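You operate a simulated robot arm through the tools that you are given. There is no shell and no other tool.

The job below is to be done with a simulated robot arm. You get a single attempt, and the scene is never put back.

TASK
Top the varnish up to the white line; wipe off the orange stain.
Fine: from the green can, none spilt; tank cover shut again; wipe with the green pad and put it back. Where these are worked on the way, their far stop is far enough and under half their travel is too little: tank cover. What is to be rubbed or washed off counts as gone when no trace of it is left.
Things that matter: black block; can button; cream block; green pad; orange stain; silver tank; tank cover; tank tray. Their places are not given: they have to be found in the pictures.

The check looks at the end state, three seconds after you hand in, the way a careful person would. Anything else that was tipped, shoved, dropped, spilled or broken makes it a failure. A push-on lid holds only when it is set on centred and level and pressed home; a screw cap is set on level and turned clockwise until tight.

THE ROBOT
A 7-joint arm with a two-finger parallel gripper, fixed in place. Base frame: the origin is on the floor under the middle of its stand, x ahead of it, y to its left, z up; the work surface is at about z = 86. Readings come in cm, rad, newtons and seconds.
It reaches about 137.2 cm from its shoulder. Its first joint turns from -2.601 to 2.601 rad. Payload 3.43 kg.
Tool frame: the origin (TCP) lies between the finger pads and is the grasp point; the fingertips stand 3 cm ahead of it; z points along the fingers, y is the line along which they close. Largest opening 9.4 cm; finger width 2.8, thickness 1; the body of the gripper, 5 by 9.6 cm, starts 5.5 cm behind the TCP.
Orientation is told as [roll, pitch, yaw] about the base's x, y, z axes, in that order, counted from this pose: with the fingers straight down and closing along the base's y, the tool's x points along the base's -x, its y along +y and its z along -z.

THE INTERFACE
- The arm moves only by the tool drive_tool. Its argument "plan" is a list of rows, each a list of 7 numbers: the turn, a rotation vector about the tool's x, y, z in rad, then the shift along the tool's x, y, z in cm, then the closure, from 0 (fully open) to 1 (shut). In form: [[ax, ay, az, tx, ty, tz, jaw], ...]. A call has 1 to 20 rows; each row is the pose to reach, as a shift and turn from the pose commanded when the call began, along the tool's axes at that moment. A row lasts 0.2 s, in which the tool goes at most 5 cm and 0.15 rad; a call with a longer step from one row to the next is refused whole, and so is a gripper value outside its range. A pose out of reach is approached as far as the arm can. The call stops where the force on the tool passes 90 N (or 10 N more than at its start, if that is more) or the arm is blocked; 0.2 s more then pass. The fingers move at their own pace (about 4.5 cm/s each) and stop on an object; they squeeze with about 29 N. The grip force told is the motor's: it shows also when the fingers shut on nothing. Time passes only in rows, and 0.2 s behind the last, so rows that repeat a pose let the fingers close. It gives the time, the measured TCP pose, the force on the tool (base axes), the opening and the grip force at its end, in the units of the frame above (readings bear some noise), with the torque about the TCP (base axes, N m) and any sound that the robot's microphone picked up.
- Cameras (640 x 400 px; columns grow to the right, rows downward): "scene" is fixed at [40.01, -49.94, 160.98]; the picture's right is [0.94, -0.35, 0.00], its down [-0.13, -0.34, -0.93] and it looks along [0.33, 0.87, -0.36] (base axes); focal length 343 px, centre (320, 200). "wrist" rides on the gripper at [7.6, 1.4, -10.2] in the tool frame; the picture's right is [-0.18, 0.98, 0.00], its down [-0.75, -0.14, -0.64] and it looks along [-0.63, -0.12, 0.77] (tool axes); focal length 243 px, centre (320, 200).
- snapshot(camera): a new picture of that camera. The clock stands still meanwhile.
- locate(camera, pixels): there is no depth. For up to 12 entries [column, row, z] of the newest picture of that camera ("zoom" is the newest enlarged one), the place [x, y] in the base frame at which the ray of that pixel passes the height z, good to about 0.2 cm. The clock stands still meanwhile.
- zoom(camera, box): a new picture of the part [left, top, right, bottom] of that camera's present view, enlarged. The clock stands still meanwhile.
- close_job(): hands the job in; it is judged then, once.

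Unless the task says otherwise, let go and move clear before handing in.

The tools are called after ">>>" by a JSON object that holds its "fn" and its "kwargs". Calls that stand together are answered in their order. drive_tool: Moves the arm, as the interface text tells. Its arguments: {"type":"object","properties":{"plan":{"type":"array"}},"required":["plan"]} The other tools are called the same way: snapshot (camera) takes a picture; locate (camera, pixels) gives the place at which the rays of pixels pass given heights; zoom (camera, box) takes an enlarged picture of a part of a camera's view; close_job () hands the job in.

At the start:

```text
clock: 0.0
eef_pos: [56.39, 81.02, 123.12]
orientation: [-0.002, 0.0, 0.0]
wrist_force: [-1.0, 0.6, 0.3]
torque: [0.02, 0.0, 0.02]
finger_gap: 9.41
grasp_force: 0.0
```

scene: 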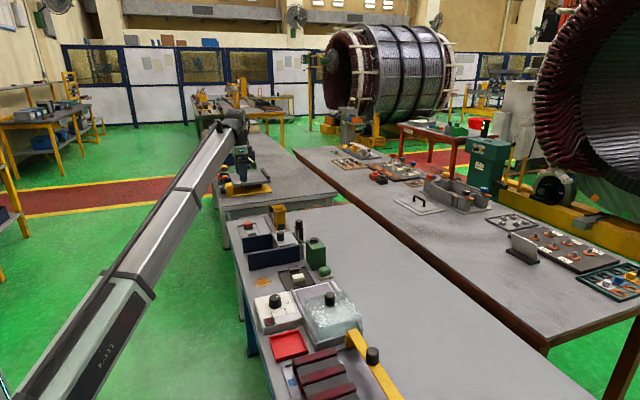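
wrist: 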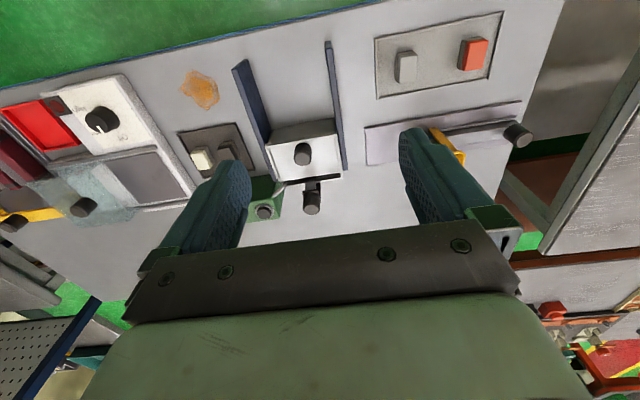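

The first pictures show a bench with an orange stain (wrist ~[200,90]) and several fixtures; I'll zoom into the region to identify the things.

>>> {"fn": "zoom", "kwargs": {"camera": "scene", "box": [225, 190, 345, 290]}}

>>> {"fn": "zoom", "kwargs": {"camera": "scene", "box": [240, 270, 420, 400]}}

>>> {"fn": "zoom", "kwargs": {"camera": "wrist", "box": [0, 40, 320, 240]}}

>>> {"fn": "zoom", "kwargs": {"camera": "wrist", "box": [220, 10, 560, 230]}}

```text
4.00 times, centred on (285, 240) of scene
```

zoom: 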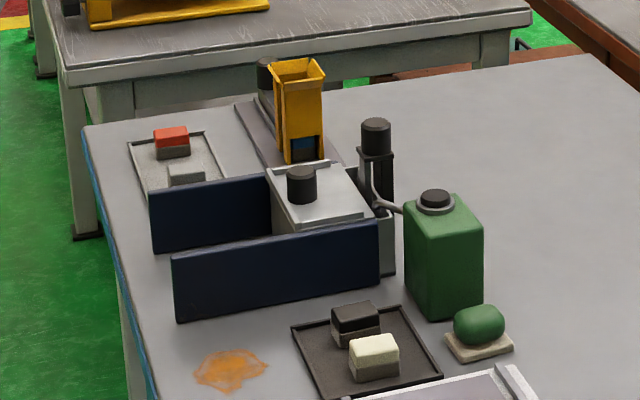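

```text
3.08 times, centred on (330, 335) of scene
```

zoom: 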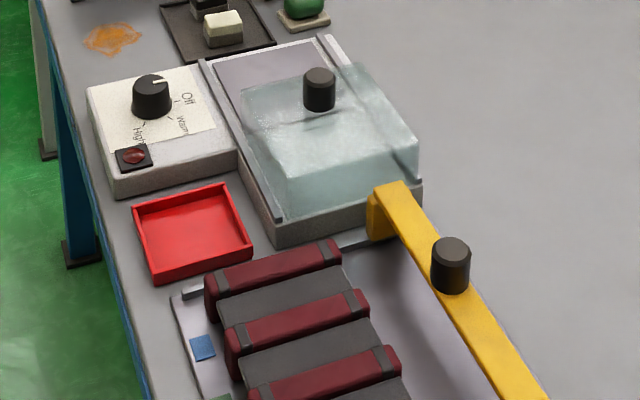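

```text
2.00 times, centred on (160, 140) of wrist
```

zoom: 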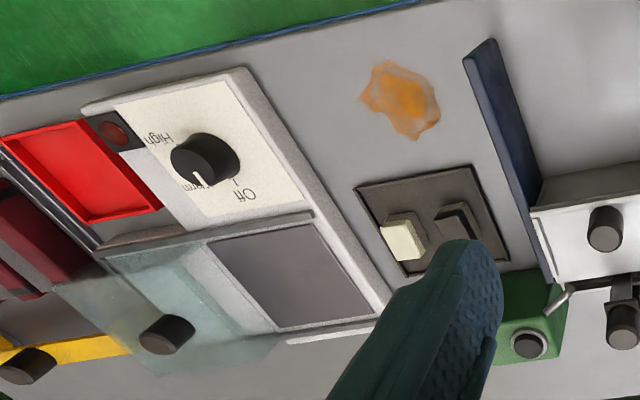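

```text
1.82 times, centred on (390, 120) of wrist
```

zoom: 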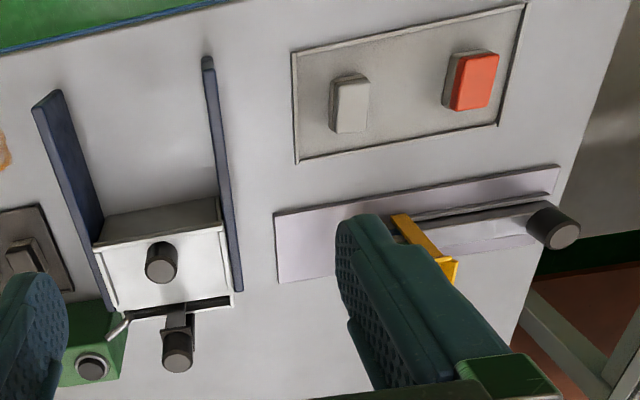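

The zooms show the silver tank between two navy walls with a knobbed cover, a green can with black button and spout beside it, a tray with black and cream blocks, and a green pad on a beige base. I'll measure positions of these.

>>> {"fn": "zoom", "kwargs": {"camera": "scene", "box": [240, 210, 340, 290]}}

>>> {"fn": "locate", "kwargs": {"camera": "wrist", "pixels": [[200, 88, 86], [200, 160, 88], [228, 155, 88], [303, 155, 100], [264, 212, 100], [311, 205, 100], [235, 65, 95], [327, 45, 95], [178, 133, 86], [255, 175, 86]]}}

```text
5.00 times, centred on (290, 250) of scene
```

zoom: 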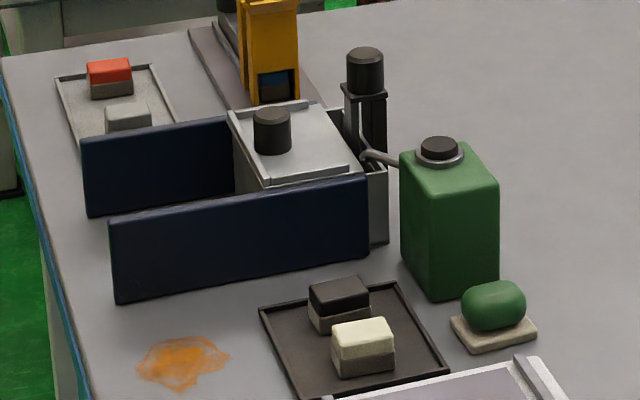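

```text
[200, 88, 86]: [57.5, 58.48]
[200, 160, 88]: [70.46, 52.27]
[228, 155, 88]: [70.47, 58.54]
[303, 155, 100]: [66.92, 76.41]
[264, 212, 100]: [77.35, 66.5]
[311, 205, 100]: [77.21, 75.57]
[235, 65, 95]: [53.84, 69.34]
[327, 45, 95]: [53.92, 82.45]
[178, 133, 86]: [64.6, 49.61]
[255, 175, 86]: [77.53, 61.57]
```

The zoom shows the cover knob at (272,118), can button at (438,148) and pad at (493,305). I'll trace rays at several heights from both cameras to triangulate heights.

>>> {"fn": "locate", "kwargs": {"camera": "zoom", "pixels": [[272, 115, 95], [272, 115, 105], [438, 145, 95], [438, 145, 110], [364, 52, 95], [364, 52, 110], [493, 300, 86], [493, 300, 92], [455, 325, 86], [535, 328, 86], [338, 290, 90], [363, 328, 90]]}}

>>> {"fn": "locate", "kwargs": {"camera": "wrist", "pixels": [[304, 147, 95], [304, 147, 105], [264, 212, 95], [264, 212, 110], [312, 209, 95], [312, 209, 110], [224, 153, 90], [200, 158, 90]]}}

```text
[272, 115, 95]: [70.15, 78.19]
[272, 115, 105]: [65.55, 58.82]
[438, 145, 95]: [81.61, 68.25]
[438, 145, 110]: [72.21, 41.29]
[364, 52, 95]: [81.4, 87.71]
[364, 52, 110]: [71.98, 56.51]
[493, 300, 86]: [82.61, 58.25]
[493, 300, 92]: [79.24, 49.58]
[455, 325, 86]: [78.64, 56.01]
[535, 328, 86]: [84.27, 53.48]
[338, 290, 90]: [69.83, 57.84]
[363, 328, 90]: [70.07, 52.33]
```

```text
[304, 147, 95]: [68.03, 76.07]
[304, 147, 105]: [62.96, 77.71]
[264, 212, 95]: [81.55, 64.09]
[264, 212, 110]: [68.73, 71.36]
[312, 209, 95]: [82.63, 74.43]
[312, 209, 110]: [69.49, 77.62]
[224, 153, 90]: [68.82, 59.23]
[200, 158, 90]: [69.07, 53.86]
```

Triangulation puts the cover knob near (68.5,76.2,96), can button near (80.2,65,96.8), black post knob near (77.7,75.7,100.8). I'll move the wrist camera nearer to the tank for a better look.

>>> {"fn": "drive_tool", "kwargs": {"plan": [[0, 0, 0, -1, -1, 4, 0], [0, 0, 0, -2, -2, 8, 0], [0, 0, 0, -3, -4, 11, 0], [0, 0, 0, -3, -6, 13, 0], [0, 0, 0, -3, -6, 13, 0]]}}

>>> {"fn": "snapshot", "kwargs": {"camera": "wrist"}}

>>> {"fn": "snapshot", "kwargs": {"camera": "scene"}}

```text
clock: 1.2
eef_pos: [59.6, 75.27, 110.19]
orientation: [0.002, -0.001, 0.0]
wrist_force: [0.4, 0.1, -0.2]
torque: [0.0, -0.02, -0.03]
finger_gap: 9.39
grasp_force: 0.0
```

```text
taken
```

wrist: 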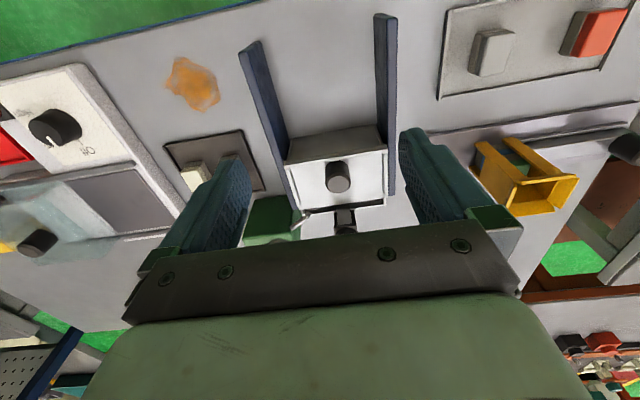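

```text
taken
```

scene: 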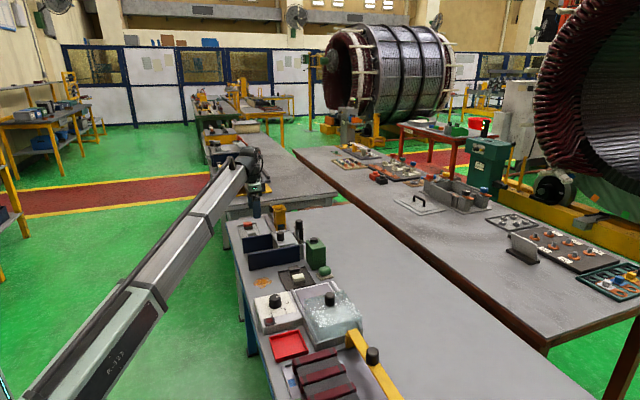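

The wrist view shows the tank near (335,175) between the navy walls, with its far end hidden by the gripper. I'll zoom there and then shift for a better angle.

>>> {"fn": "zoom", "kwargs": {"camera": "wrist", "box": [230, 100, 430, 240]}}

>>> {"fn": "drive_tool", "kwargs": {"plan": [[0, 0, 0, -4, 0, 0, 0], [0, 0, 0, -8, 0, 0, 0], [0, 0, 0, -12, 0, 0, 0], [0, 0, 0, -16, 0, 0, 0], [0, 0, 0, -16, 0, 0, 0]]}}

>>> {"fn": "snapshot", "kwargs": {"camera": "wrist"}}

```text
2.86 times, centred on (330, 170) of wrist
```

zoom: 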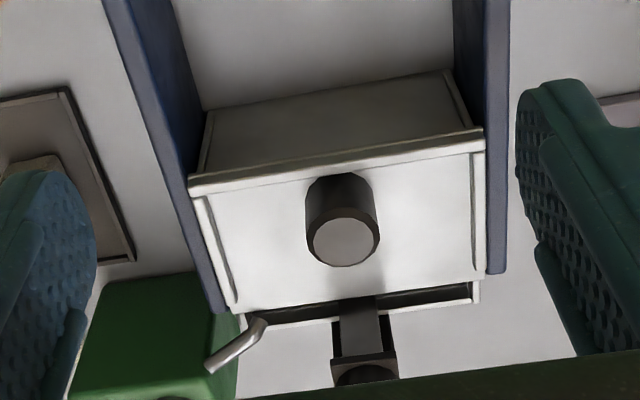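

```text
clock: 2.4
eef_pos: [75.29, 74.85, 110.33]
orientation: [0.001, -0.001, 0.0]
wrist_force: [-0.1, 0.2, 0.2]
torque: [0.0, 0.0, 0.01]
finger_gap: 9.41
grasp_force: 0.1
```

```text
taken
```

wrist: 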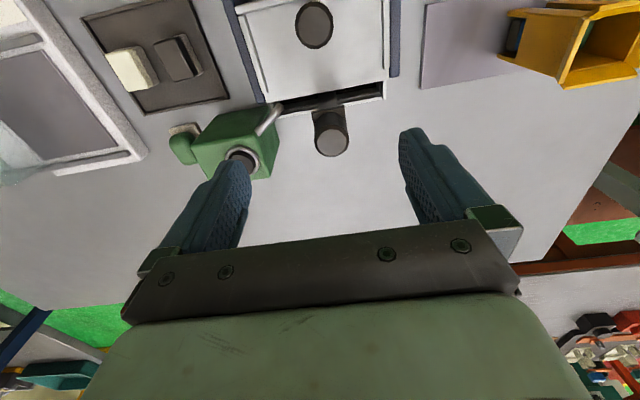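

Now the tank's far end, post (330,130) and can (235,145) show well. I'll zoom on them.

>>> {"fn": "zoom", "kwargs": {"camera": "wrist", "box": [160, 0, 420, 180]}}

>>> {"fn": "zoom", "kwargs": {"camera": "scene", "box": [265, 210, 335, 255]}}

```text
2.22 times, centred on (290, 90) of wrist
```

zoom: 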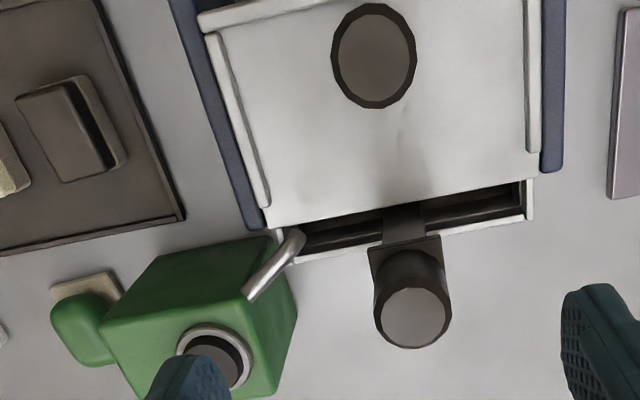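

```text
8.89 times, centred on (300, 232) of scene
```

zoom: 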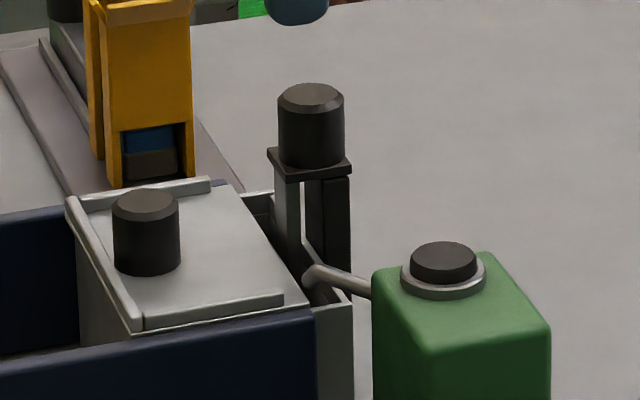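

The scene zoom shows the spout from the can ending at about (310,272) over the tank's far corner; the post carries a plate with a knob. I'll triangulate spout tip, tank edges and post.

>>> {"fn": "locate", "kwargs": {"camera": "zoom", "pixels": [[310, 272, 90], [310, 272, 100], [312, 95, 100], [443, 250, 97], [148, 200, 96], [325, 310, 93], [210, 185, 94], [350, 305, 93], [270, 200, 93], [65, 205, 94], [140, 325, 94]]}}

>>> {"fn": "locate", "kwargs": {"camera": "wrist", "pixels": [[280, 106, 90], [280, 106, 100], [331, 143, 100], [240, 163, 97], [315, 20, 96], [270, 100, 93], [385, 82, 93], [276, 120, 93], [387, 98, 93], [238, 8, 94], [185, 155, 91]]}}

```text
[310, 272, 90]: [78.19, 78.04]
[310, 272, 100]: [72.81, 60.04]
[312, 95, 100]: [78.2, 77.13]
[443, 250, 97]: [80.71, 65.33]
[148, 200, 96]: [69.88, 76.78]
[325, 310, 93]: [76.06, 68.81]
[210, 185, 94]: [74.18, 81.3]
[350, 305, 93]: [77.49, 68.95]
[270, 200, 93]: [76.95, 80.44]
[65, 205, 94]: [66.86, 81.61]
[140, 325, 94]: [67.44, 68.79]
```

```text
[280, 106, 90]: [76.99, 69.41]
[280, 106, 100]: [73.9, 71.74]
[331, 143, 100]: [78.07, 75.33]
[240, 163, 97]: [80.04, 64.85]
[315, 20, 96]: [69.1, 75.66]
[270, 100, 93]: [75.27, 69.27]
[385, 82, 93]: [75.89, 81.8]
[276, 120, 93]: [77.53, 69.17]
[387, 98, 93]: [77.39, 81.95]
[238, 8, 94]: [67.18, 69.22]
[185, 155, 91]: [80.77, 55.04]
```

The spout tip comes out at about (75.8,70.4,94.2), over the slot at the tank's far end; the cover knob at about (69.2,75.7), top 96.5. I'll move above the knob with the jaws part closed and look before descending.

>>> {"fn": "drive_tool", "kwargs": {"plan": [[0, 0, 0, 3, 0.4, 0, 0.2], [0, 0, 0, 6, 0.8, 0, 0.35], [0, 0, 0, 6, 0.8, 4, 0.35], [0, 0, 0, 6, 0.8, 8, 0.35], [0, 0, 0, 6, 0.8, 8, 0.35]]}}

>>> {"fn": "snapshot", "kwargs": {"camera": "wrist"}}

>>> {"fn": "zoom", "kwargs": {"camera": "scene", "box": [230, 190, 330, 255]}}

```text
clock: 3.6
eef_pos: [69.38, 75.74, 102.4]
orientation: [0.0, 0.0, -0.001]
wrist_force: [-0.2, -1.1, -0.1]
torque: [0.02, 0.01, -0.01]
finger_gap: 6.1
grasp_force: 0.0
```

```text
taken
```

wrist: 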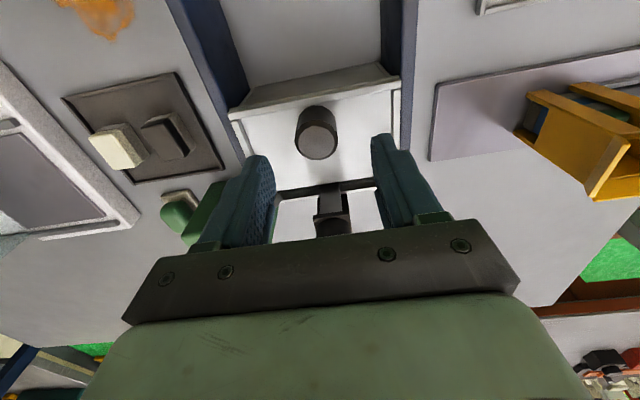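

```text
6.15 times, centred on (280, 222) of scene
```

zoom: 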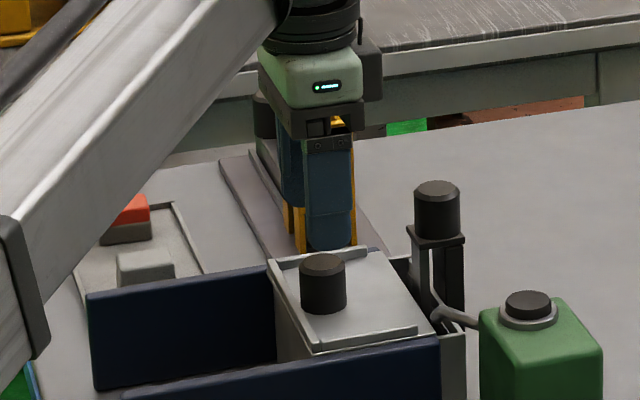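

The knob's top sits at wrist (317,141) and tank edges show; I'll get its ground position before descending.

>>> {"fn": "locate", "kwargs": {"camera": "wrist", "pixels": [[317, 142, 96], [317, 142, 96.5], [300, 130, 96.5], [335, 130, 96.5], [317, 160, 96.5], [238, 110, 93], [395, 88, 93], [275, 190, 93], [376, 180, 93]]}}

>>> {"fn": "locate", "kwargs": {"camera": "zoom", "pixels": [[323, 265, 96], [323, 265, 96.5], [435, 340, 93], [120, 395, 93], [88, 298, 93], [270, 265, 93]]}}

```text
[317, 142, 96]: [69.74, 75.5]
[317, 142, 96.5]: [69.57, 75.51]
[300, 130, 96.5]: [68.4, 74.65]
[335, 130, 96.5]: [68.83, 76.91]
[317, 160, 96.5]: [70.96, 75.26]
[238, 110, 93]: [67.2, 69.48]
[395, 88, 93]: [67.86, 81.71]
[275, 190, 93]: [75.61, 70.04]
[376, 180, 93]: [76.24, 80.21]
```

```text
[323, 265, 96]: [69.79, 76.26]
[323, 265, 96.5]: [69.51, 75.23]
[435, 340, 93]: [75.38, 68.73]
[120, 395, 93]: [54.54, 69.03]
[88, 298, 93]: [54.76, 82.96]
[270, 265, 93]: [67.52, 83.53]
```

The knob is at about (69.6,75.5), top z≈96.4. I'll descend to about z 97 and close on it.

>>> {"fn": "drive_tool", "kwargs": {"plan": [[0, 0, 0, -0.2, -0.2, 2, 0.35], [0, 0, 0, -0.2, -0.2, 4, 0.35], [0, 0, 0, -0.2, -0.2, 5.2, 0.35], [0, 0, 0, -0.2, -0.2, 5.2, 1], [0, 0, 0, -0.2, -0.2, 5.2, 1], [0, 0, 0, -0.2, -0.2, 5.2, 1], [0, 0, 0, -0.2, -0.2, 5.2, 1]]}}

>>> {"fn": "snapshot", "kwargs": {"camera": "wrist"}}

```text
clock: 5.2
eef_pos: [69.5, 75.49, 97.02]
orientation: [-0.004, 0.001, -0.002]
wrist_force: [-3.6, -23.1, -8.9]
torque: [0.42, -0.29, -0.04]
finger_gap: 3.18
grasp_force: 45.0
```

```text
taken
```

wrist: 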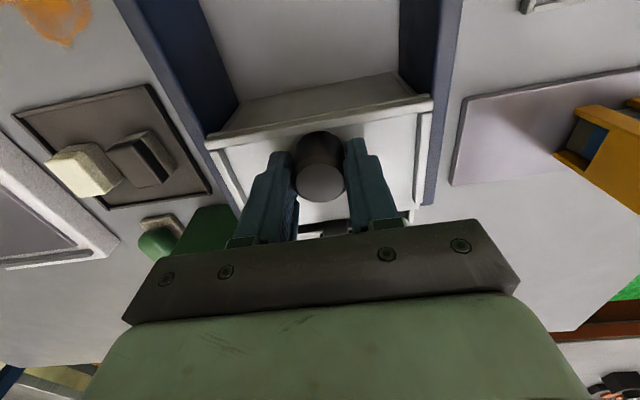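

The knob is held (gap 3.18) with some side load of -23 N in y, so I'll ease the tool to −y and begin to pull the cover toward −x.

>>> {"fn": "drive_tool", "kwargs": {"plan": [[0, 0, 0, 0, -0.2, 0, 1], [0, 0, 0, 1, -0.2, 0, 1], [0, 0, 0, 2, -0.2, 0, 1], [0, 0, 0, 2, -0.2, 0, 1]]}}

>>> {"fn": "snapshot", "kwargs": {"camera": "wrist"}}

```text
clock: 6.2
eef_pos: [67.65, 75.53, 96.91]
orientation: [0.002, 0.0, 0.0]
wrist_force: [0.6, -6.0, -6.7]
torque: [-0.75, 0.31, -0.17]
finger_gap: 3.14
grasp_force: 45.2
```

```text
taken
```

wrist: 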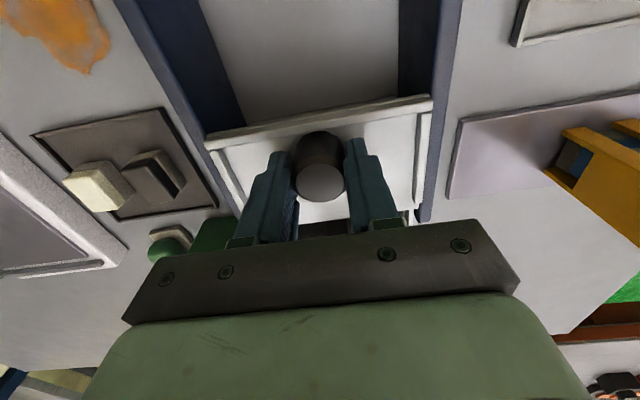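

The cover slid about 1.9 cm with the knob, at low force. I'll keep pulling toward −x until its stop.

>>> {"fn": "drive_tool", "kwargs": {"plan": [[0, 0, 0, 1, 0, 0, 1], [0, 0, 0, 2, 0, 0, 1], [0, 0, 0, 3, 0, 0, 1], [0, 0, 0, 4, 0, 0, 1], [0, 0, 0, 5, 0, 0, 1], [0, 0, 0, 6, 0, 0, 1], [0, 0, 0, 7, 0, 0, 1], [0, 0, 0, 8, 0, 0, 1], [0, 0, 0, 9, 0, 0, 1], [0, 0, 0, 10, 0, 0, 1]]}}

>>> {"fn": "snapshot", "kwargs": {"camera": "wrist"}}

>>> {"fn": "zoom", "kwargs": {"camera": "scene", "box": [230, 190, 330, 255]}}

```text
clock: 8.4
eef_pos: [58.73, 75.41, 96.89]
orientation: [0.004, -0.016, -0.007]
wrist_force: [68.2, 14.2, 2.5]
torque: [-0.46, 0.29, -0.06]
finger_gap: 3.19
grasp_force: 44.9
```

```text
taken
```

wrist: 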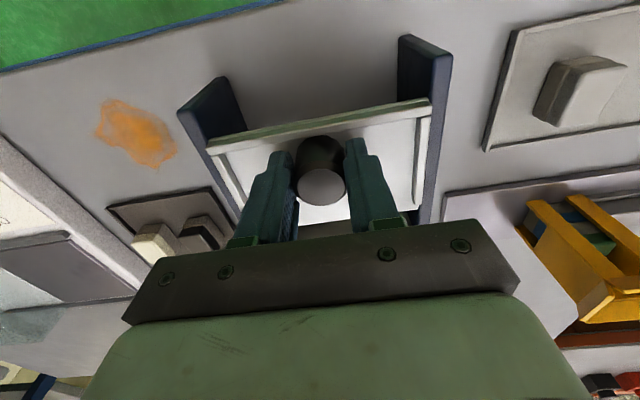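

```text
6.15 times, centred on (280, 222) of scene
```

zoom: 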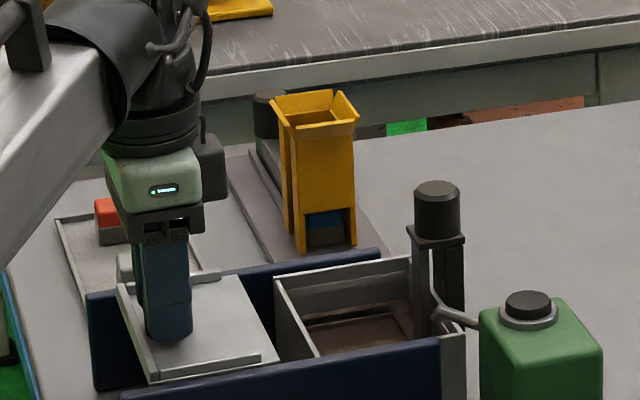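

The cover hit its far stop (68 N, x 58.7) and the tank is open in the scene zoom. I'll relax the pull, release and rise to look inside.

>>> {"fn": "drive_tool", "kwargs": {"plan": [[0, 0, 0, -0.9, 0, 0, 1], [0, 0, 0, -0.9, 0, 0, 0.6], [0, 0, 0, -0.9, 0, 0, 0.35], [0, 0, 0, -0.9, 0, 0, 0.35], [0, 0, 0, -0.9, 0, -4, 0.35], [0, 0, 0, -0.9, 0, -8, 0.35], [0, 0, 0, -0.9, 0, -12, 0.3], [0, 0, 0, -0.9, 0, -12, 0.3]]}}

>>> {"fn": "snapshot", "kwargs": {"camera": "wrist"}}

>>> {"fn": "zoom", "kwargs": {"camera": "scene", "box": [265, 210, 335, 255]}}

```text
clock: 10.2
eef_pos: [58.59, 75.44, 109.28]
orientation: [-0.002, -0.001, 0.0]
wrist_force: [1.0, -0.7, 0.1]
torque: [0.03, 0.0, -0.02]
finger_gap: 6.61
grasp_force: 0.0
```

```text
taken
```

wrist: 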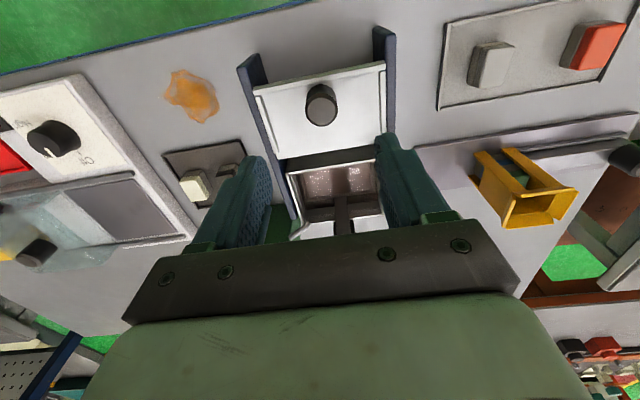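

```text
8.89 times, centred on (300, 232) of scene
```

zoom: 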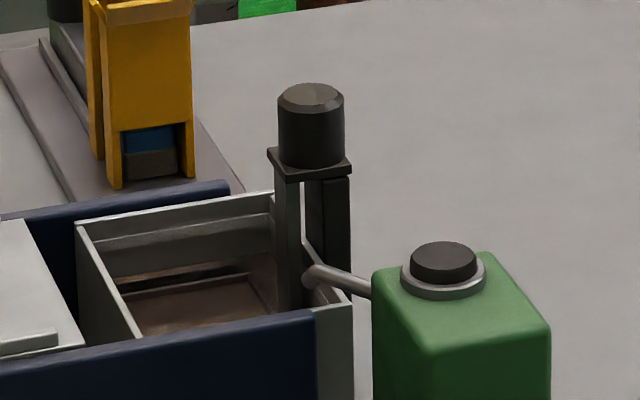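

The tank interior is open: wrist (335,190) shows a tray in brownish varnish, scene shows the inner far wall. I'll zoom in more on the interior and reposition the wrist for a deeper look.

>>> {"fn": "zoom", "kwargs": {"camera": "scene", "box": [268, 226, 308, 251]}}

>>> {"fn": "zoom", "kwargs": {"camera": "wrist", "box": [270, 140, 400, 250]}}

>>> {"fn": "drive_tool", "kwargs": {"plan": [[0, 0, 0, -4, 0, -2, 0.3], [0, 0, 0, -8, 0, -2, 0.2], [0, 0, 0, -11, 0, -2, 0.1], [0, 0, 0, -14, 0, -2, 0], [0, 0, 0, -14, 0, -2, 0]]}}

>>> {"fn": "snapshot", "kwargs": {"camera": "wrist"}}

>>> {"fn": "zoom", "kwargs": {"camera": "wrist", "box": [220, 0, 440, 150]}}

```text
16.00 times, centred on (288, 238) of scene
```

zoom: 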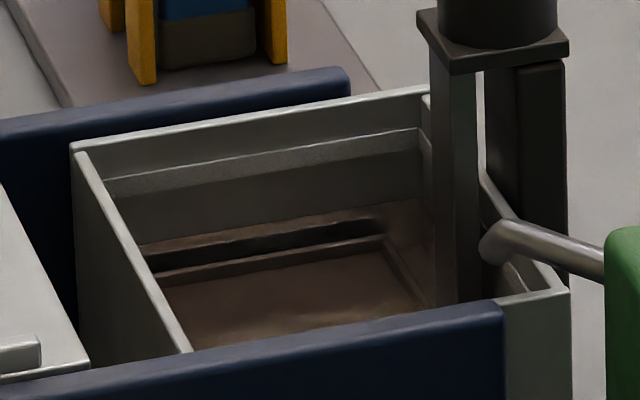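

```text
3.64 times, centred on (335, 195) of wrist
```

zoom: 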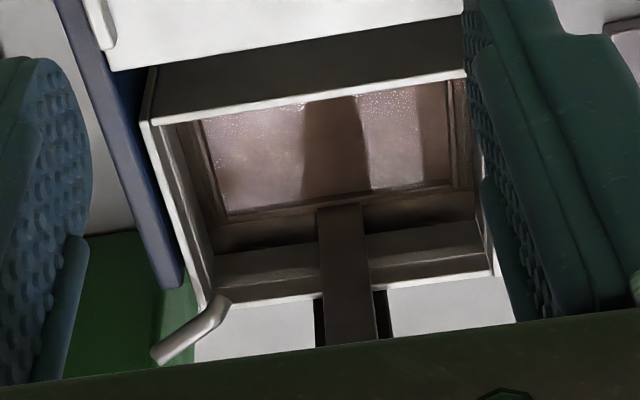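

```text
clock: 11.4
eef_pos: [72.77, 75.46, 110.8]
orientation: [0.001, 0.0, 0.001]
wrist_force: [-0.1, 0.5, 0.2]
torque: [0.0, -0.03, 0.01]
finger_gap: 9.4
grasp_force: 0.0
```

```text
taken
```

wrist: 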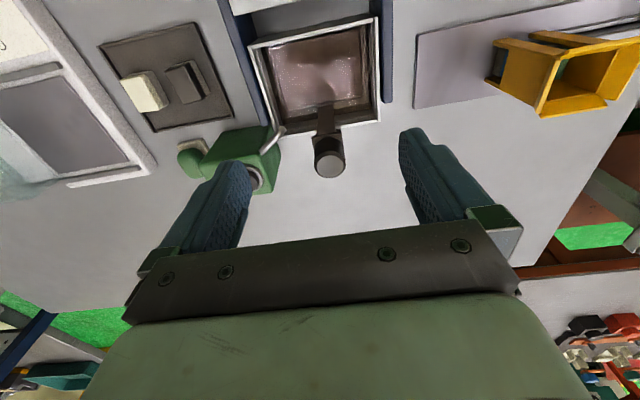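

```text
2.67 times, centred on (330, 75) of wrist
```

zoom: 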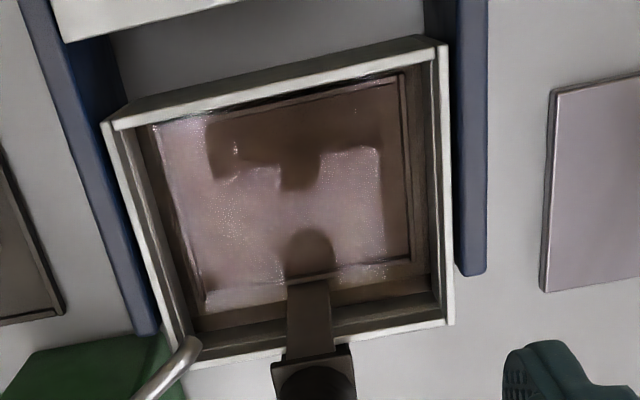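

In the 16× zoom, a light line runs round the inner walls (e.g. (105,185) to (420,135)), with the varnish roughly 2 cm below it. I'll now move the closed gripper near the can to view its button.

>>> {"fn": "drive_tool", "kwargs": {"plan": [[0, 0, 0, 0, -3, 0, 0.3], [0, 0, 0, 0.5, -6, 0, 0.6], [0, 0, 0, 1, -9, 0, 1], [0, 0, 0, 1, -9.5, 0, 1], [0, 0, 0, 1, -9.5, 0, 1], [0, 0, 0, 1, -9.5, 0, 1]]}}

>>> {"fn": "snapshot", "kwargs": {"camera": "wrist"}}

>>> {"fn": "zoom", "kwargs": {"camera": "scene", "box": [268, 226, 348, 276]}}

```text
clock: 12.8
eef_pos: [71.65, 65.91, 110.97]
orientation: [0.001, -0.001, -0.001]
wrist_force: [-0.7, 0.4, -0.7]
torque: [0.05, -0.01, 0.01]
finger_gap: 0.0
grasp_force: 23.3
```

```text
taken
```

wrist: 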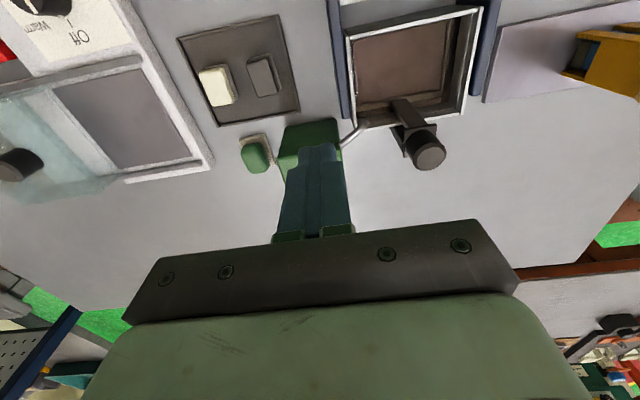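

```text
8.00 times, centred on (308, 251) of scene
```

zoom: 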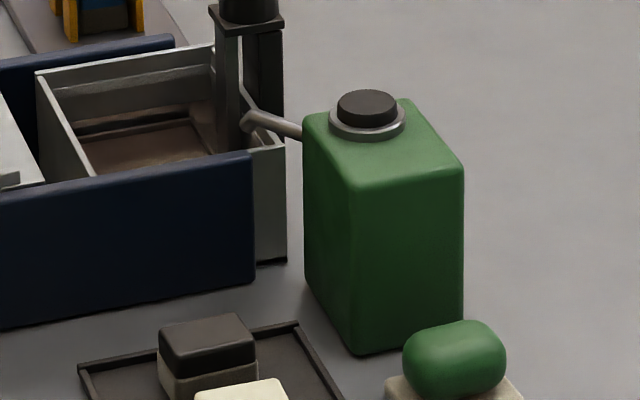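

The wrist can see the tank from here but the fingers hide the button; in the scene zoom the button top is at (367,104). I'll locate can corners and button with it.

>>> {"fn": "locate", "kwargs": {"camera": "zoom", "pixels": [[367, 104, 96.8], [367, 118, 95.6], [303, 115, 95], [463, 165, 95], [352, 187, 95], [410, 97, 95], [463, 335, 86], [352, 355, 86], [305, 275, 86], [397, 105, 96.8], [338, 105, 96.8]]}}

>>> {"fn": "drive_tool", "kwargs": {"plan": [[0, 0, 0, 3, 2, -2, 1], [0, 0, 0, 6, 4, -4, 1], [0, 0, 0, 7, 6, -6, 1], [0, 0, 0, 7, 6, -6, 1]]}}

>>> {"fn": "snapshot", "kwargs": {"camera": "wrist"}}

```text
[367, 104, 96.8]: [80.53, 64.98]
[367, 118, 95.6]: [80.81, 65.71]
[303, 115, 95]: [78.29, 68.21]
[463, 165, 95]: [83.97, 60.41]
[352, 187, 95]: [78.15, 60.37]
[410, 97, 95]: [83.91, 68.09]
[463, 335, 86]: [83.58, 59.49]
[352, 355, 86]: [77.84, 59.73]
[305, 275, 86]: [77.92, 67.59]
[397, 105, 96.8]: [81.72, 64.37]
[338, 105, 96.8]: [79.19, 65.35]
```

```text
clock: 13.8
eef_pos: [64.56, 71.85, 117.01]
orientation: [0.0, 0.001, -0.001]
wrist_force: [-0.3, -0.6, -0.7]
torque: [0.01, -0.04, -0.03]
finger_gap: 0.01
grasp_force: 28.8
```

```text
taken
```

wrist: 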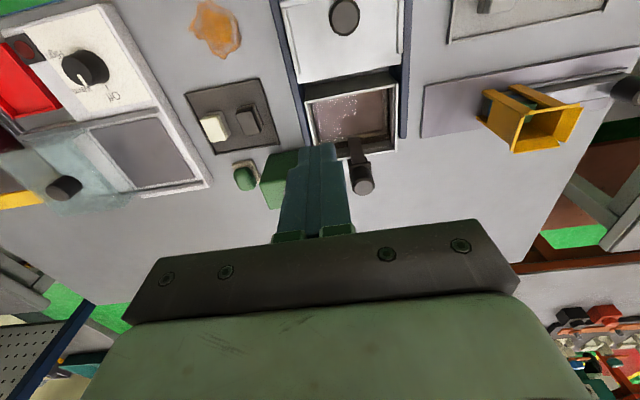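

The can's top spans x 78–84, y 60–68 and the button comes out at about (80.5,64.8), top about 96.9. I'll move above it with closed fingers.

>>> {"fn": "drive_tool", "kwargs": {"plan": [[0, 0, 0, -4, -2, 0, 1], [0, 0, 0, -8, -4, 2, 1], [0, 0, 0, -12, -6, 5, 1], [0, 0, 0, -15.9, -7.05, 8, 1], [0, 0, 0, -15.94, -7.05, 12, 1], [0, 0, 0, -15.94, -7.05, 14.5, 1], [0, 0, 0, -15.94, -7.05, 14.5, 1]]}}

>>> {"fn": "snapshot", "kwargs": {"camera": "wrist"}}

>>> {"fn": "zoom", "kwargs": {"camera": "scene", "box": [268, 216, 348, 266]}}

```text
refused: row 3 steps farther than a row can; nothing moved
```

```text
taken
```

wrist: 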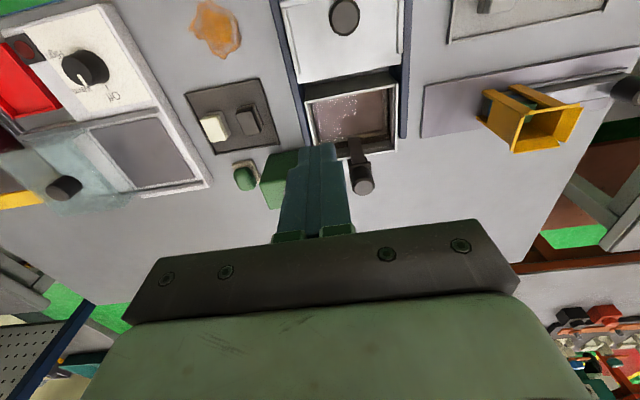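

```text
8.00 times, centred on (308, 241) of scene
```

zoom: 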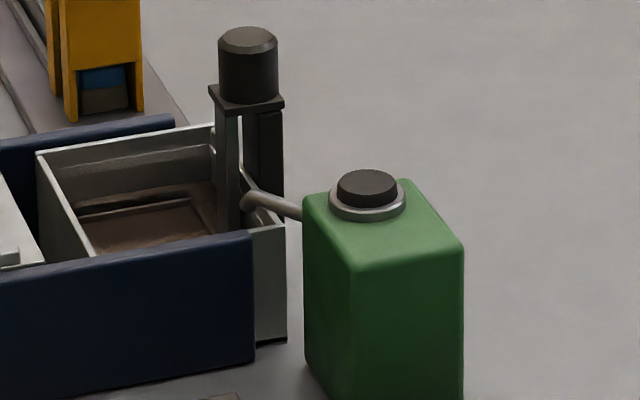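

The plan was refused for a too-long step, nothing moved. I'll send the same path in smaller steps.

>>> {"fn": "drive_tool", "kwargs": {"plan": [[0, 0, 0, -4, -1.8, 0, 1], [0, 0, 0, -8, -3.6, 1.5, 1], [0, 0, 0, -12, -5.4, 3, 1], [0, 0, 0, -15.9, -7.05, 5, 1], [0, 0, 0, -15.94, -7.05, 9, 1], [0, 0, 0, -15.94, -7.05, 13, 1], [0, 0, 0, -15.94, -7.05, 14.5, 1], [0, 0, 0, -15.94, -7.05, 14.5, 1]]}}

>>> {"fn": "snapshot", "kwargs": {"camera": "wrist"}}

>>> {"fn": "zoom", "kwargs": {"camera": "scene", "box": [268, 216, 348, 266]}}

```text
clock: 15.6
eef_pos: [80.51, 64.62, 102.63]
orientation: [0.001, 0.0, 0.001]
wrist_force: [0.3, -1.1, 0.2]
torque: [-0.01, 0.0, 0.02]
finger_gap: 0.01
grasp_force: 28.9
```

```text
taken
```

wrist: 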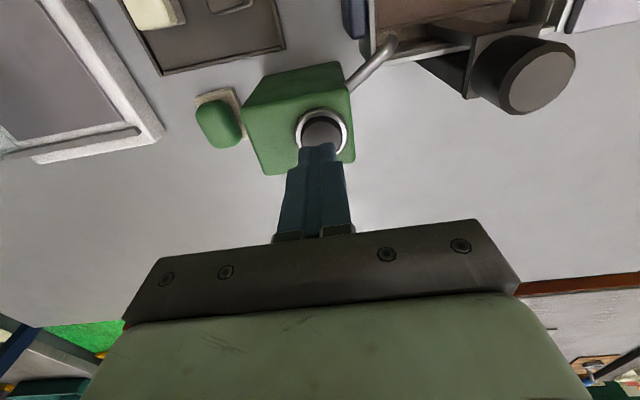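

```text
8.00 times, centred on (308, 241) of scene
```

zoom: 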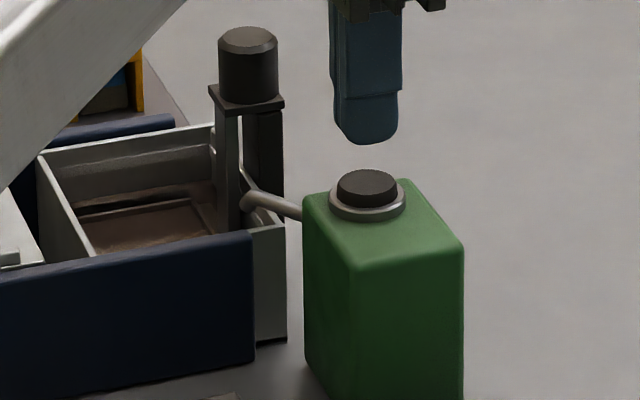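

Now the button ring shows at wrist (322,131) just ahead of the fingertips; locating it.

>>> {"fn": "zoom", "kwargs": {"camera": "wrist", "box": [240, 50, 400, 190]}}

>>> {"fn": "locate", "kwargs": {"camera": "wrist", "pixels": [[321, 131, 96], [321, 131, 97], [322, 110, 96], [322, 155, 96], [296, 132, 96], [348, 130, 96]]}}

```text
2.86 times, centred on (320, 120) of wrist
```

zoom: 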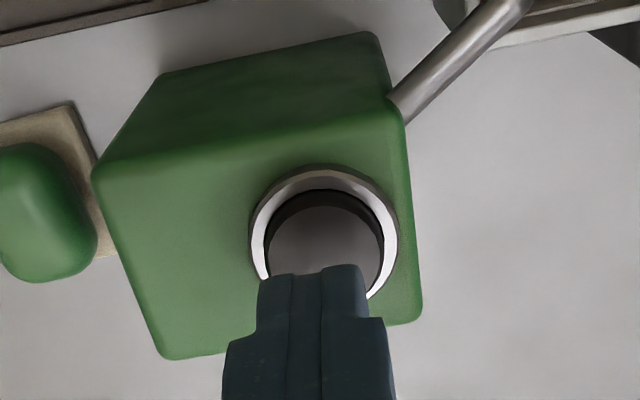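

```text
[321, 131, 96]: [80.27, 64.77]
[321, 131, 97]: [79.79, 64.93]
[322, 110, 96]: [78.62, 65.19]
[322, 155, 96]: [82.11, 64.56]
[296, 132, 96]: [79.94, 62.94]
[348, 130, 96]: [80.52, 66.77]
```

The button top is at about (80.6,64.9,97); fingertips are at 99.6. I'll do a short trial press and come back up, then check the level.

>>> {"fn": "drive_tool", "kwargs": {"plan": [[0, 0, 0, 0, 0.25, 1.5, 1], [0, 0, 0, 0, 0.25, 2.4, 1], [0, 0, 0, 0, 0.25, 2.8, 1], [0, 0, 0, 0, 0.25, 3.1, 1], [0, 0, 0, 0, 0.25, 3.1, 1]]}}

>>> {"fn": "zoom", "kwargs": {"camera": "scene", "box": [268, 216, 348, 266]}}

```text
clock: 16.8
eef_pos: [80.49, 65.06, 99.52]
orientation: [0.0, 0.0, 0.0]
wrist_force: [-3.5, 0.4, 15.2]
torque: [0.05, 0.12, -0.03]
finger_gap: 0.01
grasp_force: 29.4
heard: click
```

```text
8.00 times, centred on (308, 241) of scene
```

zoom: 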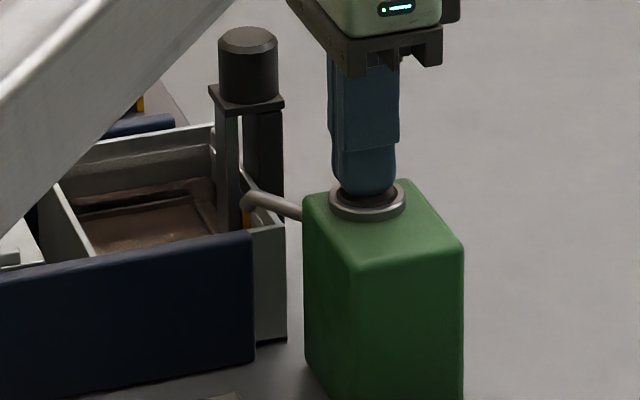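

A click was heard and an amber stream shows at zoom (247,215), so it pours while pressed. I'll check the level up close before letting more time pass.

>>> {"fn": "zoom", "kwargs": {"camera": "scene", "box": [268, 226, 308, 251]}}

>>> {"fn": "snapshot", "kwargs": {"camera": "wrist"}}

```text
16.00 times, centred on (288, 238) of scene
```

zoom: 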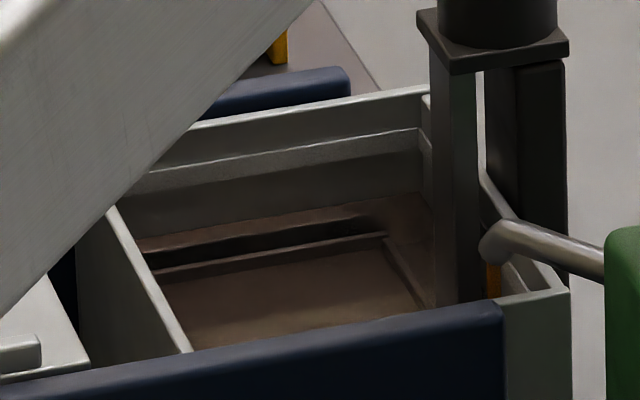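

```text
taken
```

wrist: 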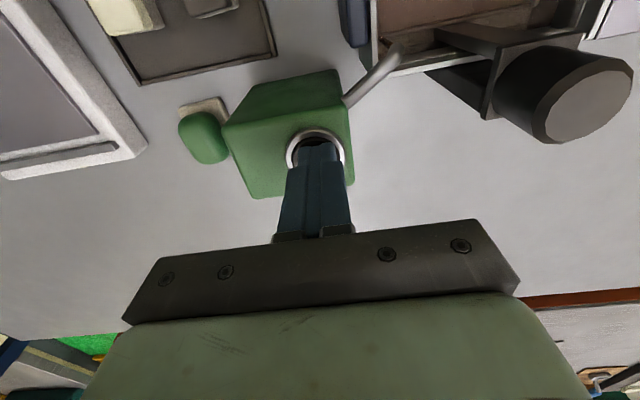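

The level at the far wall (about row 240 at left, 205 at right) hasn't visibly changed yet. I'll hold the button a further second and compare.

>>> {"fn": "drive_tool", "kwargs": {"plan": [[0, 0, 0, 0, 0, 0, 1], [0, 0, 0, 0, 0, 0, 1], [0, 0, 0, 0, 0, 0, 1], [0, 0, 0, 0, 0, 0, 1]]}}

>>> {"fn": "zoom", "kwargs": {"camera": "scene", "box": [268, 226, 308, 251]}}

```text
clock: 17.8
eef_pos: [80.48, 65.11, 99.52]
orientation: [0.001, 0.0, 0.001]
wrist_force: [-3.4, 2.2, 18.7]
torque: [0.07, 0.12, 0.01]
finger_gap: 0.0
grasp_force: 28.9
```

```text
16.00 times, centred on (288, 238) of scene
```

zoom: 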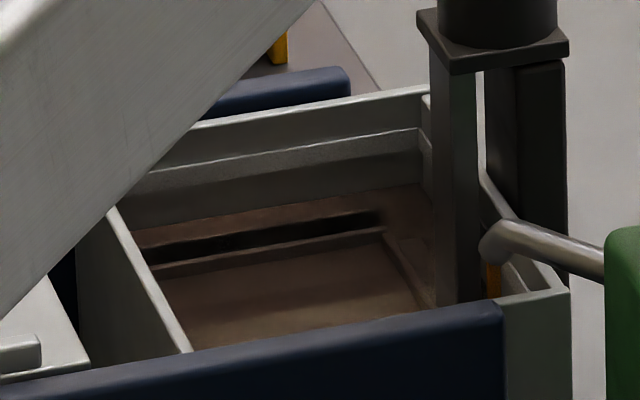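

The varnish edge rose about 10 px (at right from ~200 to ~190) in one second. I'll zoom more on the light line to tell exactly where it is.

>>> {"fn": "zoom", "kwargs": {"camera": "scene", "box": [284, 230, 304, 242]}}

>>> {"fn": "zoom", "kwargs": {"camera": "scene", "box": [274, 232, 290, 242]}}

```text
16.00 times, centred on (294, 236) of scene
```

zoom: 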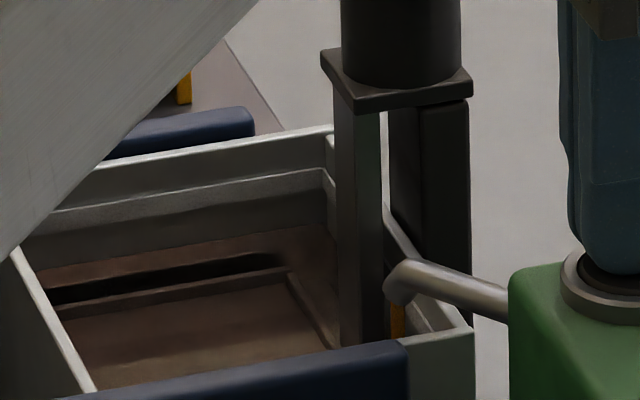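

```text
16.00 times, centred on (282, 237) of scene
```

zoom: 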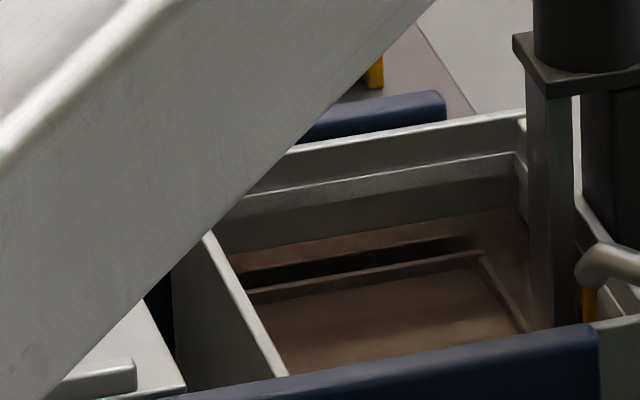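

A light strip (zoom (50,212)–(330,170)) stands about 1.2 cm below the rim; I want a better look at it. I'll lift off the button now and check that the stream stops.

>>> {"fn": "drive_tool", "kwargs": {"plan": [[0, 0, 0, 0, 0, -2, 1], [0, 0, 0, 0, 0, -4, 1]]}}

>>> {"fn": "zoom", "kwargs": {"camera": "scene", "box": [284, 230, 304, 242]}}

```text
clock: 18.4
eef_pos: [80.54, 65.04, 103.26]
orientation: [0.0, 0.0, 0.0]
wrist_force: [1.1, 0.2, 0.1]
torque: [-0.03, 0.0, 0.01]
finger_gap: 0.0
grasp_force: 29.2
```

```text
16.00 times, centred on (294, 236) of scene
```

zoom: 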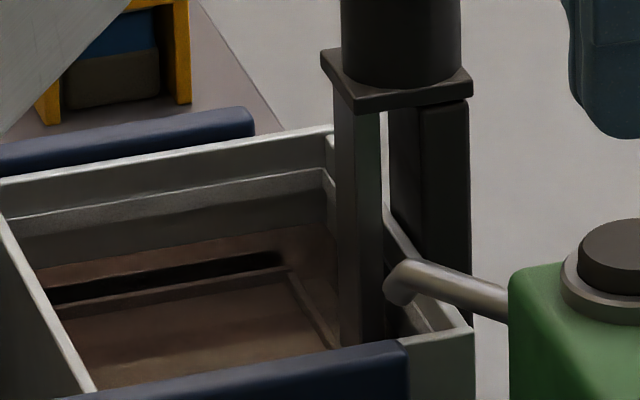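

The stream stopped on release and the button sprang back. I'll move the wrist camera to the −x side of the tank to inspect the line on the inner walls.

>>> {"fn": "drive_tool", "kwargs": {"plan": [[0, 0, 0, 0, 0, -4, 1], [0, 0, 0, 2, 1, -8, 1], [0, 0, 0, 6, 2.5, -9, 0.8], [0, 0, 0, 10, 5, -9, 0.5], [0, 0, 0, 14, 7, -9, 0.2], [0, 0, 0, 18, 9, -9, 0], [0, 0, 0, 20, 10.5, -9, 0], [0, 0, 0, 20, 10.5, -9, 0]]}}

>>> {"fn": "snapshot", "kwargs": {"camera": "wrist"}}

>>> {"fn": "zoom", "kwargs": {"camera": "wrist", "box": [280, 140, 390, 220]}}

```text
clock: 20.2
eef_pos: [60.48, 75.74, 112.32]
orientation: [0.001, 0.0, 0.0]
wrist_force: [0.1, 0.9, 0.3]
torque: [0.0, -0.02, -0.02]
finger_gap: 9.41
grasp_force: 0.0
```

```text
taken
```

wrist: 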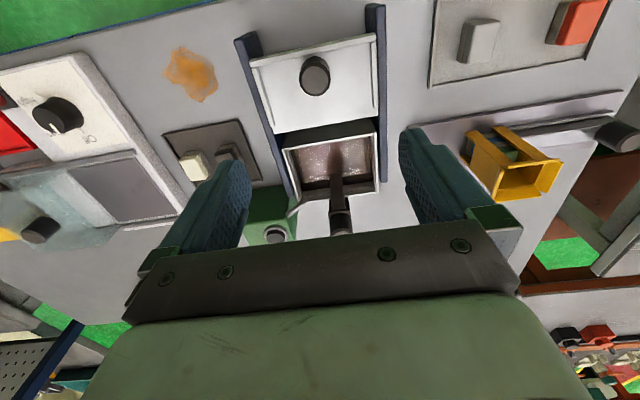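

```text
5.00 times, centred on (335, 180) of wrist
```

zoom: 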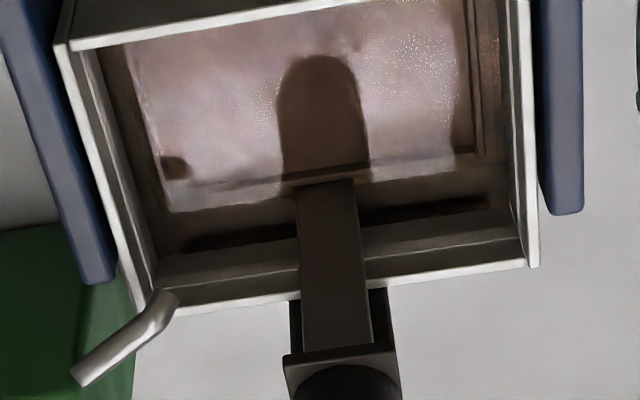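

The +x inner wall shows a band with a lighter line near zoom (450,248). Zooming further.

>>> {"fn": "zoom", "kwargs": {"camera": "wrist", "box": [345, 175, 385, 200]}}

>>> {"fn": "zoom", "kwargs": {"camera": "wrist", "box": [290, 180, 340, 210]}}

>>> {"fn": "zoom", "kwargs": {"camera": "scene", "box": [268, 226, 308, 251]}}

```text
16.00 times, centred on (365, 188) of wrist
```

zoom: 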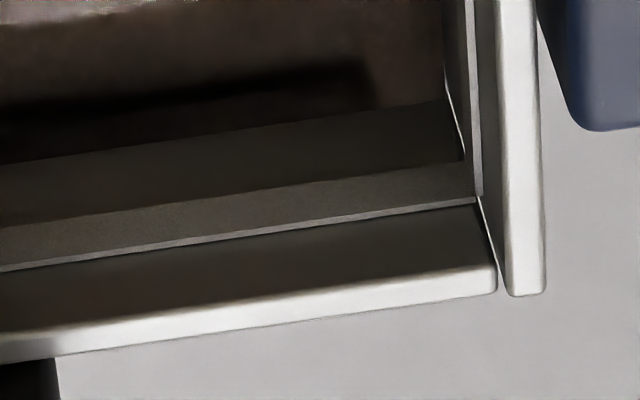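

```text
12.80 times, centred on (315, 195) of wrist
```

zoom: 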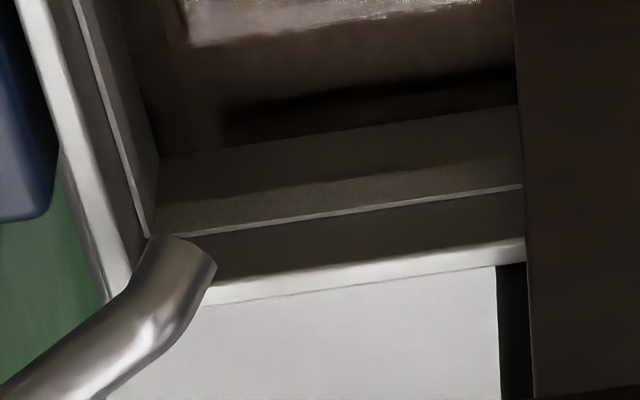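

```text
16.00 times, centred on (288, 238) of scene
```

zoom: 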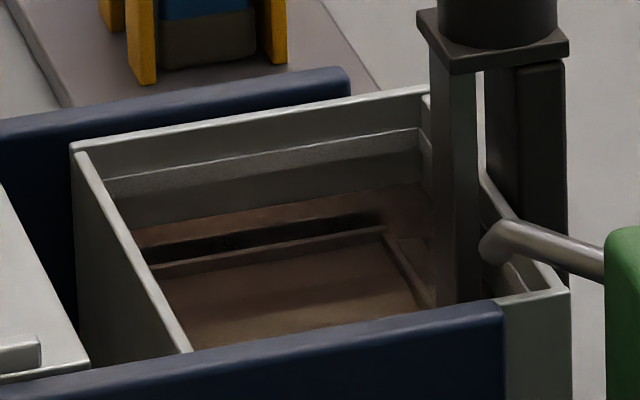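

The white line is a raised strip around the inner walls, and the varnish is still below it. I'll measure rim, strip and liquid heights on the far wall by rays.

>>> {"fn": "locate", "kwargs": {"camera": "zoom", "pixels": [[300, 108, 93], [300, 112, 93], [300, 148, 91], [300, 148, 93], [300, 170, 91], [300, 170, 93], [300, 208, 90], [300, 208, 92], [420, 128, 91], [420, 128, 93], [420, 186, 90], [420, 186, 92]]}}

>>> {"fn": "zoom", "kwargs": {"camera": "wrist", "box": [345, 175, 385, 200]}}

>>> {"fn": "locate", "kwargs": {"camera": "zoom", "pixels": [[300, 280, 93], [300, 230, 91], [300, 230, 93], [300, 188, 91], [300, 188, 93], [300, 128, 90], [300, 128, 92], [475, 200, 91], [475, 200, 93]]}}

```text
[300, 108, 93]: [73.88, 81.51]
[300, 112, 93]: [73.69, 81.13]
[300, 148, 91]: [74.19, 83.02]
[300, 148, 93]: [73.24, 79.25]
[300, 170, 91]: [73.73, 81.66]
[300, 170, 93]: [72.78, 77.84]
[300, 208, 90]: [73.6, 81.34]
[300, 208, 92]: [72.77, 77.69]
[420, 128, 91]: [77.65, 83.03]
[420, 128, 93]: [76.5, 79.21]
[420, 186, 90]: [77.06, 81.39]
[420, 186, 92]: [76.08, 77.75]
```

```text
16.00 times, centred on (365, 188) of wrist
```

zoom: 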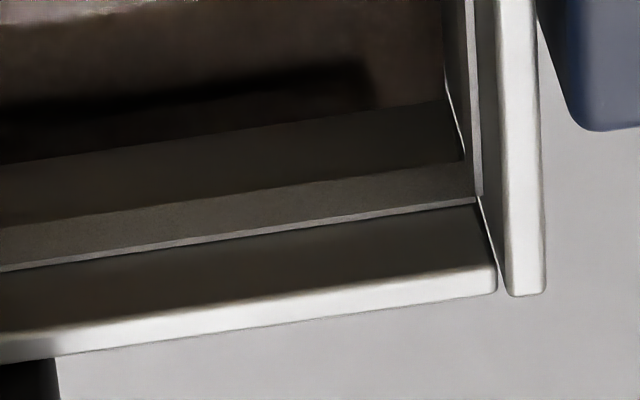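

```text
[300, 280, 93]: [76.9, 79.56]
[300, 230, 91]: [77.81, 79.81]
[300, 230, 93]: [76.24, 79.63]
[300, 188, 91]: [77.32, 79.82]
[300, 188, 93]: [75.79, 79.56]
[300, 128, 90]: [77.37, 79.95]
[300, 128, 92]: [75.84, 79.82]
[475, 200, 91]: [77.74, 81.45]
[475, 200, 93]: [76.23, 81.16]
```

The line lies at about z 91.4–92.0 and the varnish at about 90.2, rising about 0.3 cm per second of pressing. I'll return to the button and press again for a few seconds.

>>> {"fn": "drive_tool", "kwargs": {"plan": [[0, 0, 0, -4, -2, 0, 0.3], [0, 0, 0, -8, -4, 0, 0.6], [0, 0, 0, -12, -6, 0, 1], [0, 0, 0, -16, -8.5, 0, 1], [0, 0, 0, -20, -10.8, 0, 1], [0, 0, 0, -20.07, -10.8, 4, 1], [0, 0, 0, -20.07, -10.8, 8, 1], [0, 0, 0, -20.07, -10.8, 9.1, 1], [0, 0, 0, -20.07, -10.8, 9.1, 1]]}}

>>> {"fn": "drive_tool", "kwargs": {"plan": [[0, 0, 0, 0, 0, 2, 1], [0, 0, 0, 0, 0, 3.3, 1], [0, 0, 0, 0, 0, 3.8, 1], [0, 0, 0, 0, 0, 3.8, 1], [0, 0, 0, 0, 0, 3.8, 1], [0, 0, 0, 0, 0, 3.8, 1], [0, 0, 0, 0, 0, 3.8, 1], [0, 0, 0, 0, 0, 3.8, 1], [0, 0, 0, 0, 0, 3.8, 1], [0, 0, 0, 0, 0, 3.8, 1], [0, 0, 0, 0, 0, 3.8, 1]]}}

>>> {"fn": "zoom", "kwargs": {"camera": "scene", "box": [268, 226, 308, 251]}}

```text
clock: 22.2
eef_pos: [80.59, 65.07, 103.16]
orientation: [0.001, 0.001, 0.0]
wrist_force: [-0.2, 0.2, 0.2]
torque: [-0.03, 0.0, 0.01]
finger_gap: 0.0
grasp_force: 28.4
```

```text
clock: 24.6
eef_pos: [80.55, 65.09, 99.51]
orientation: [0.001, 0.0, 0.002]
wrist_force: [0.1, 8.9, 19.2]
torque: [0.24, 0.0, 0.0]
finger_gap: 0.0
grasp_force: 28.9
heard: click
```

```text
16.00 times, centred on (288, 238) of scene
```

zoom: 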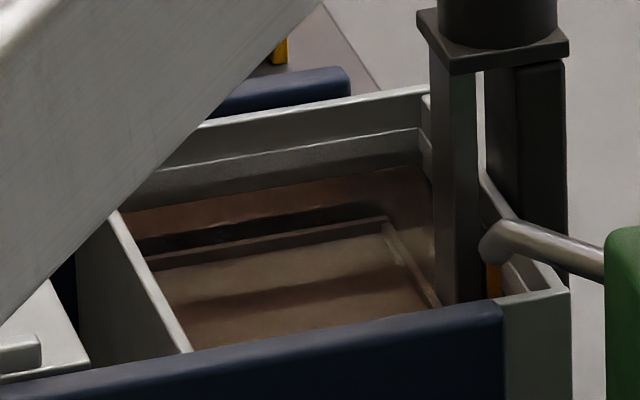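

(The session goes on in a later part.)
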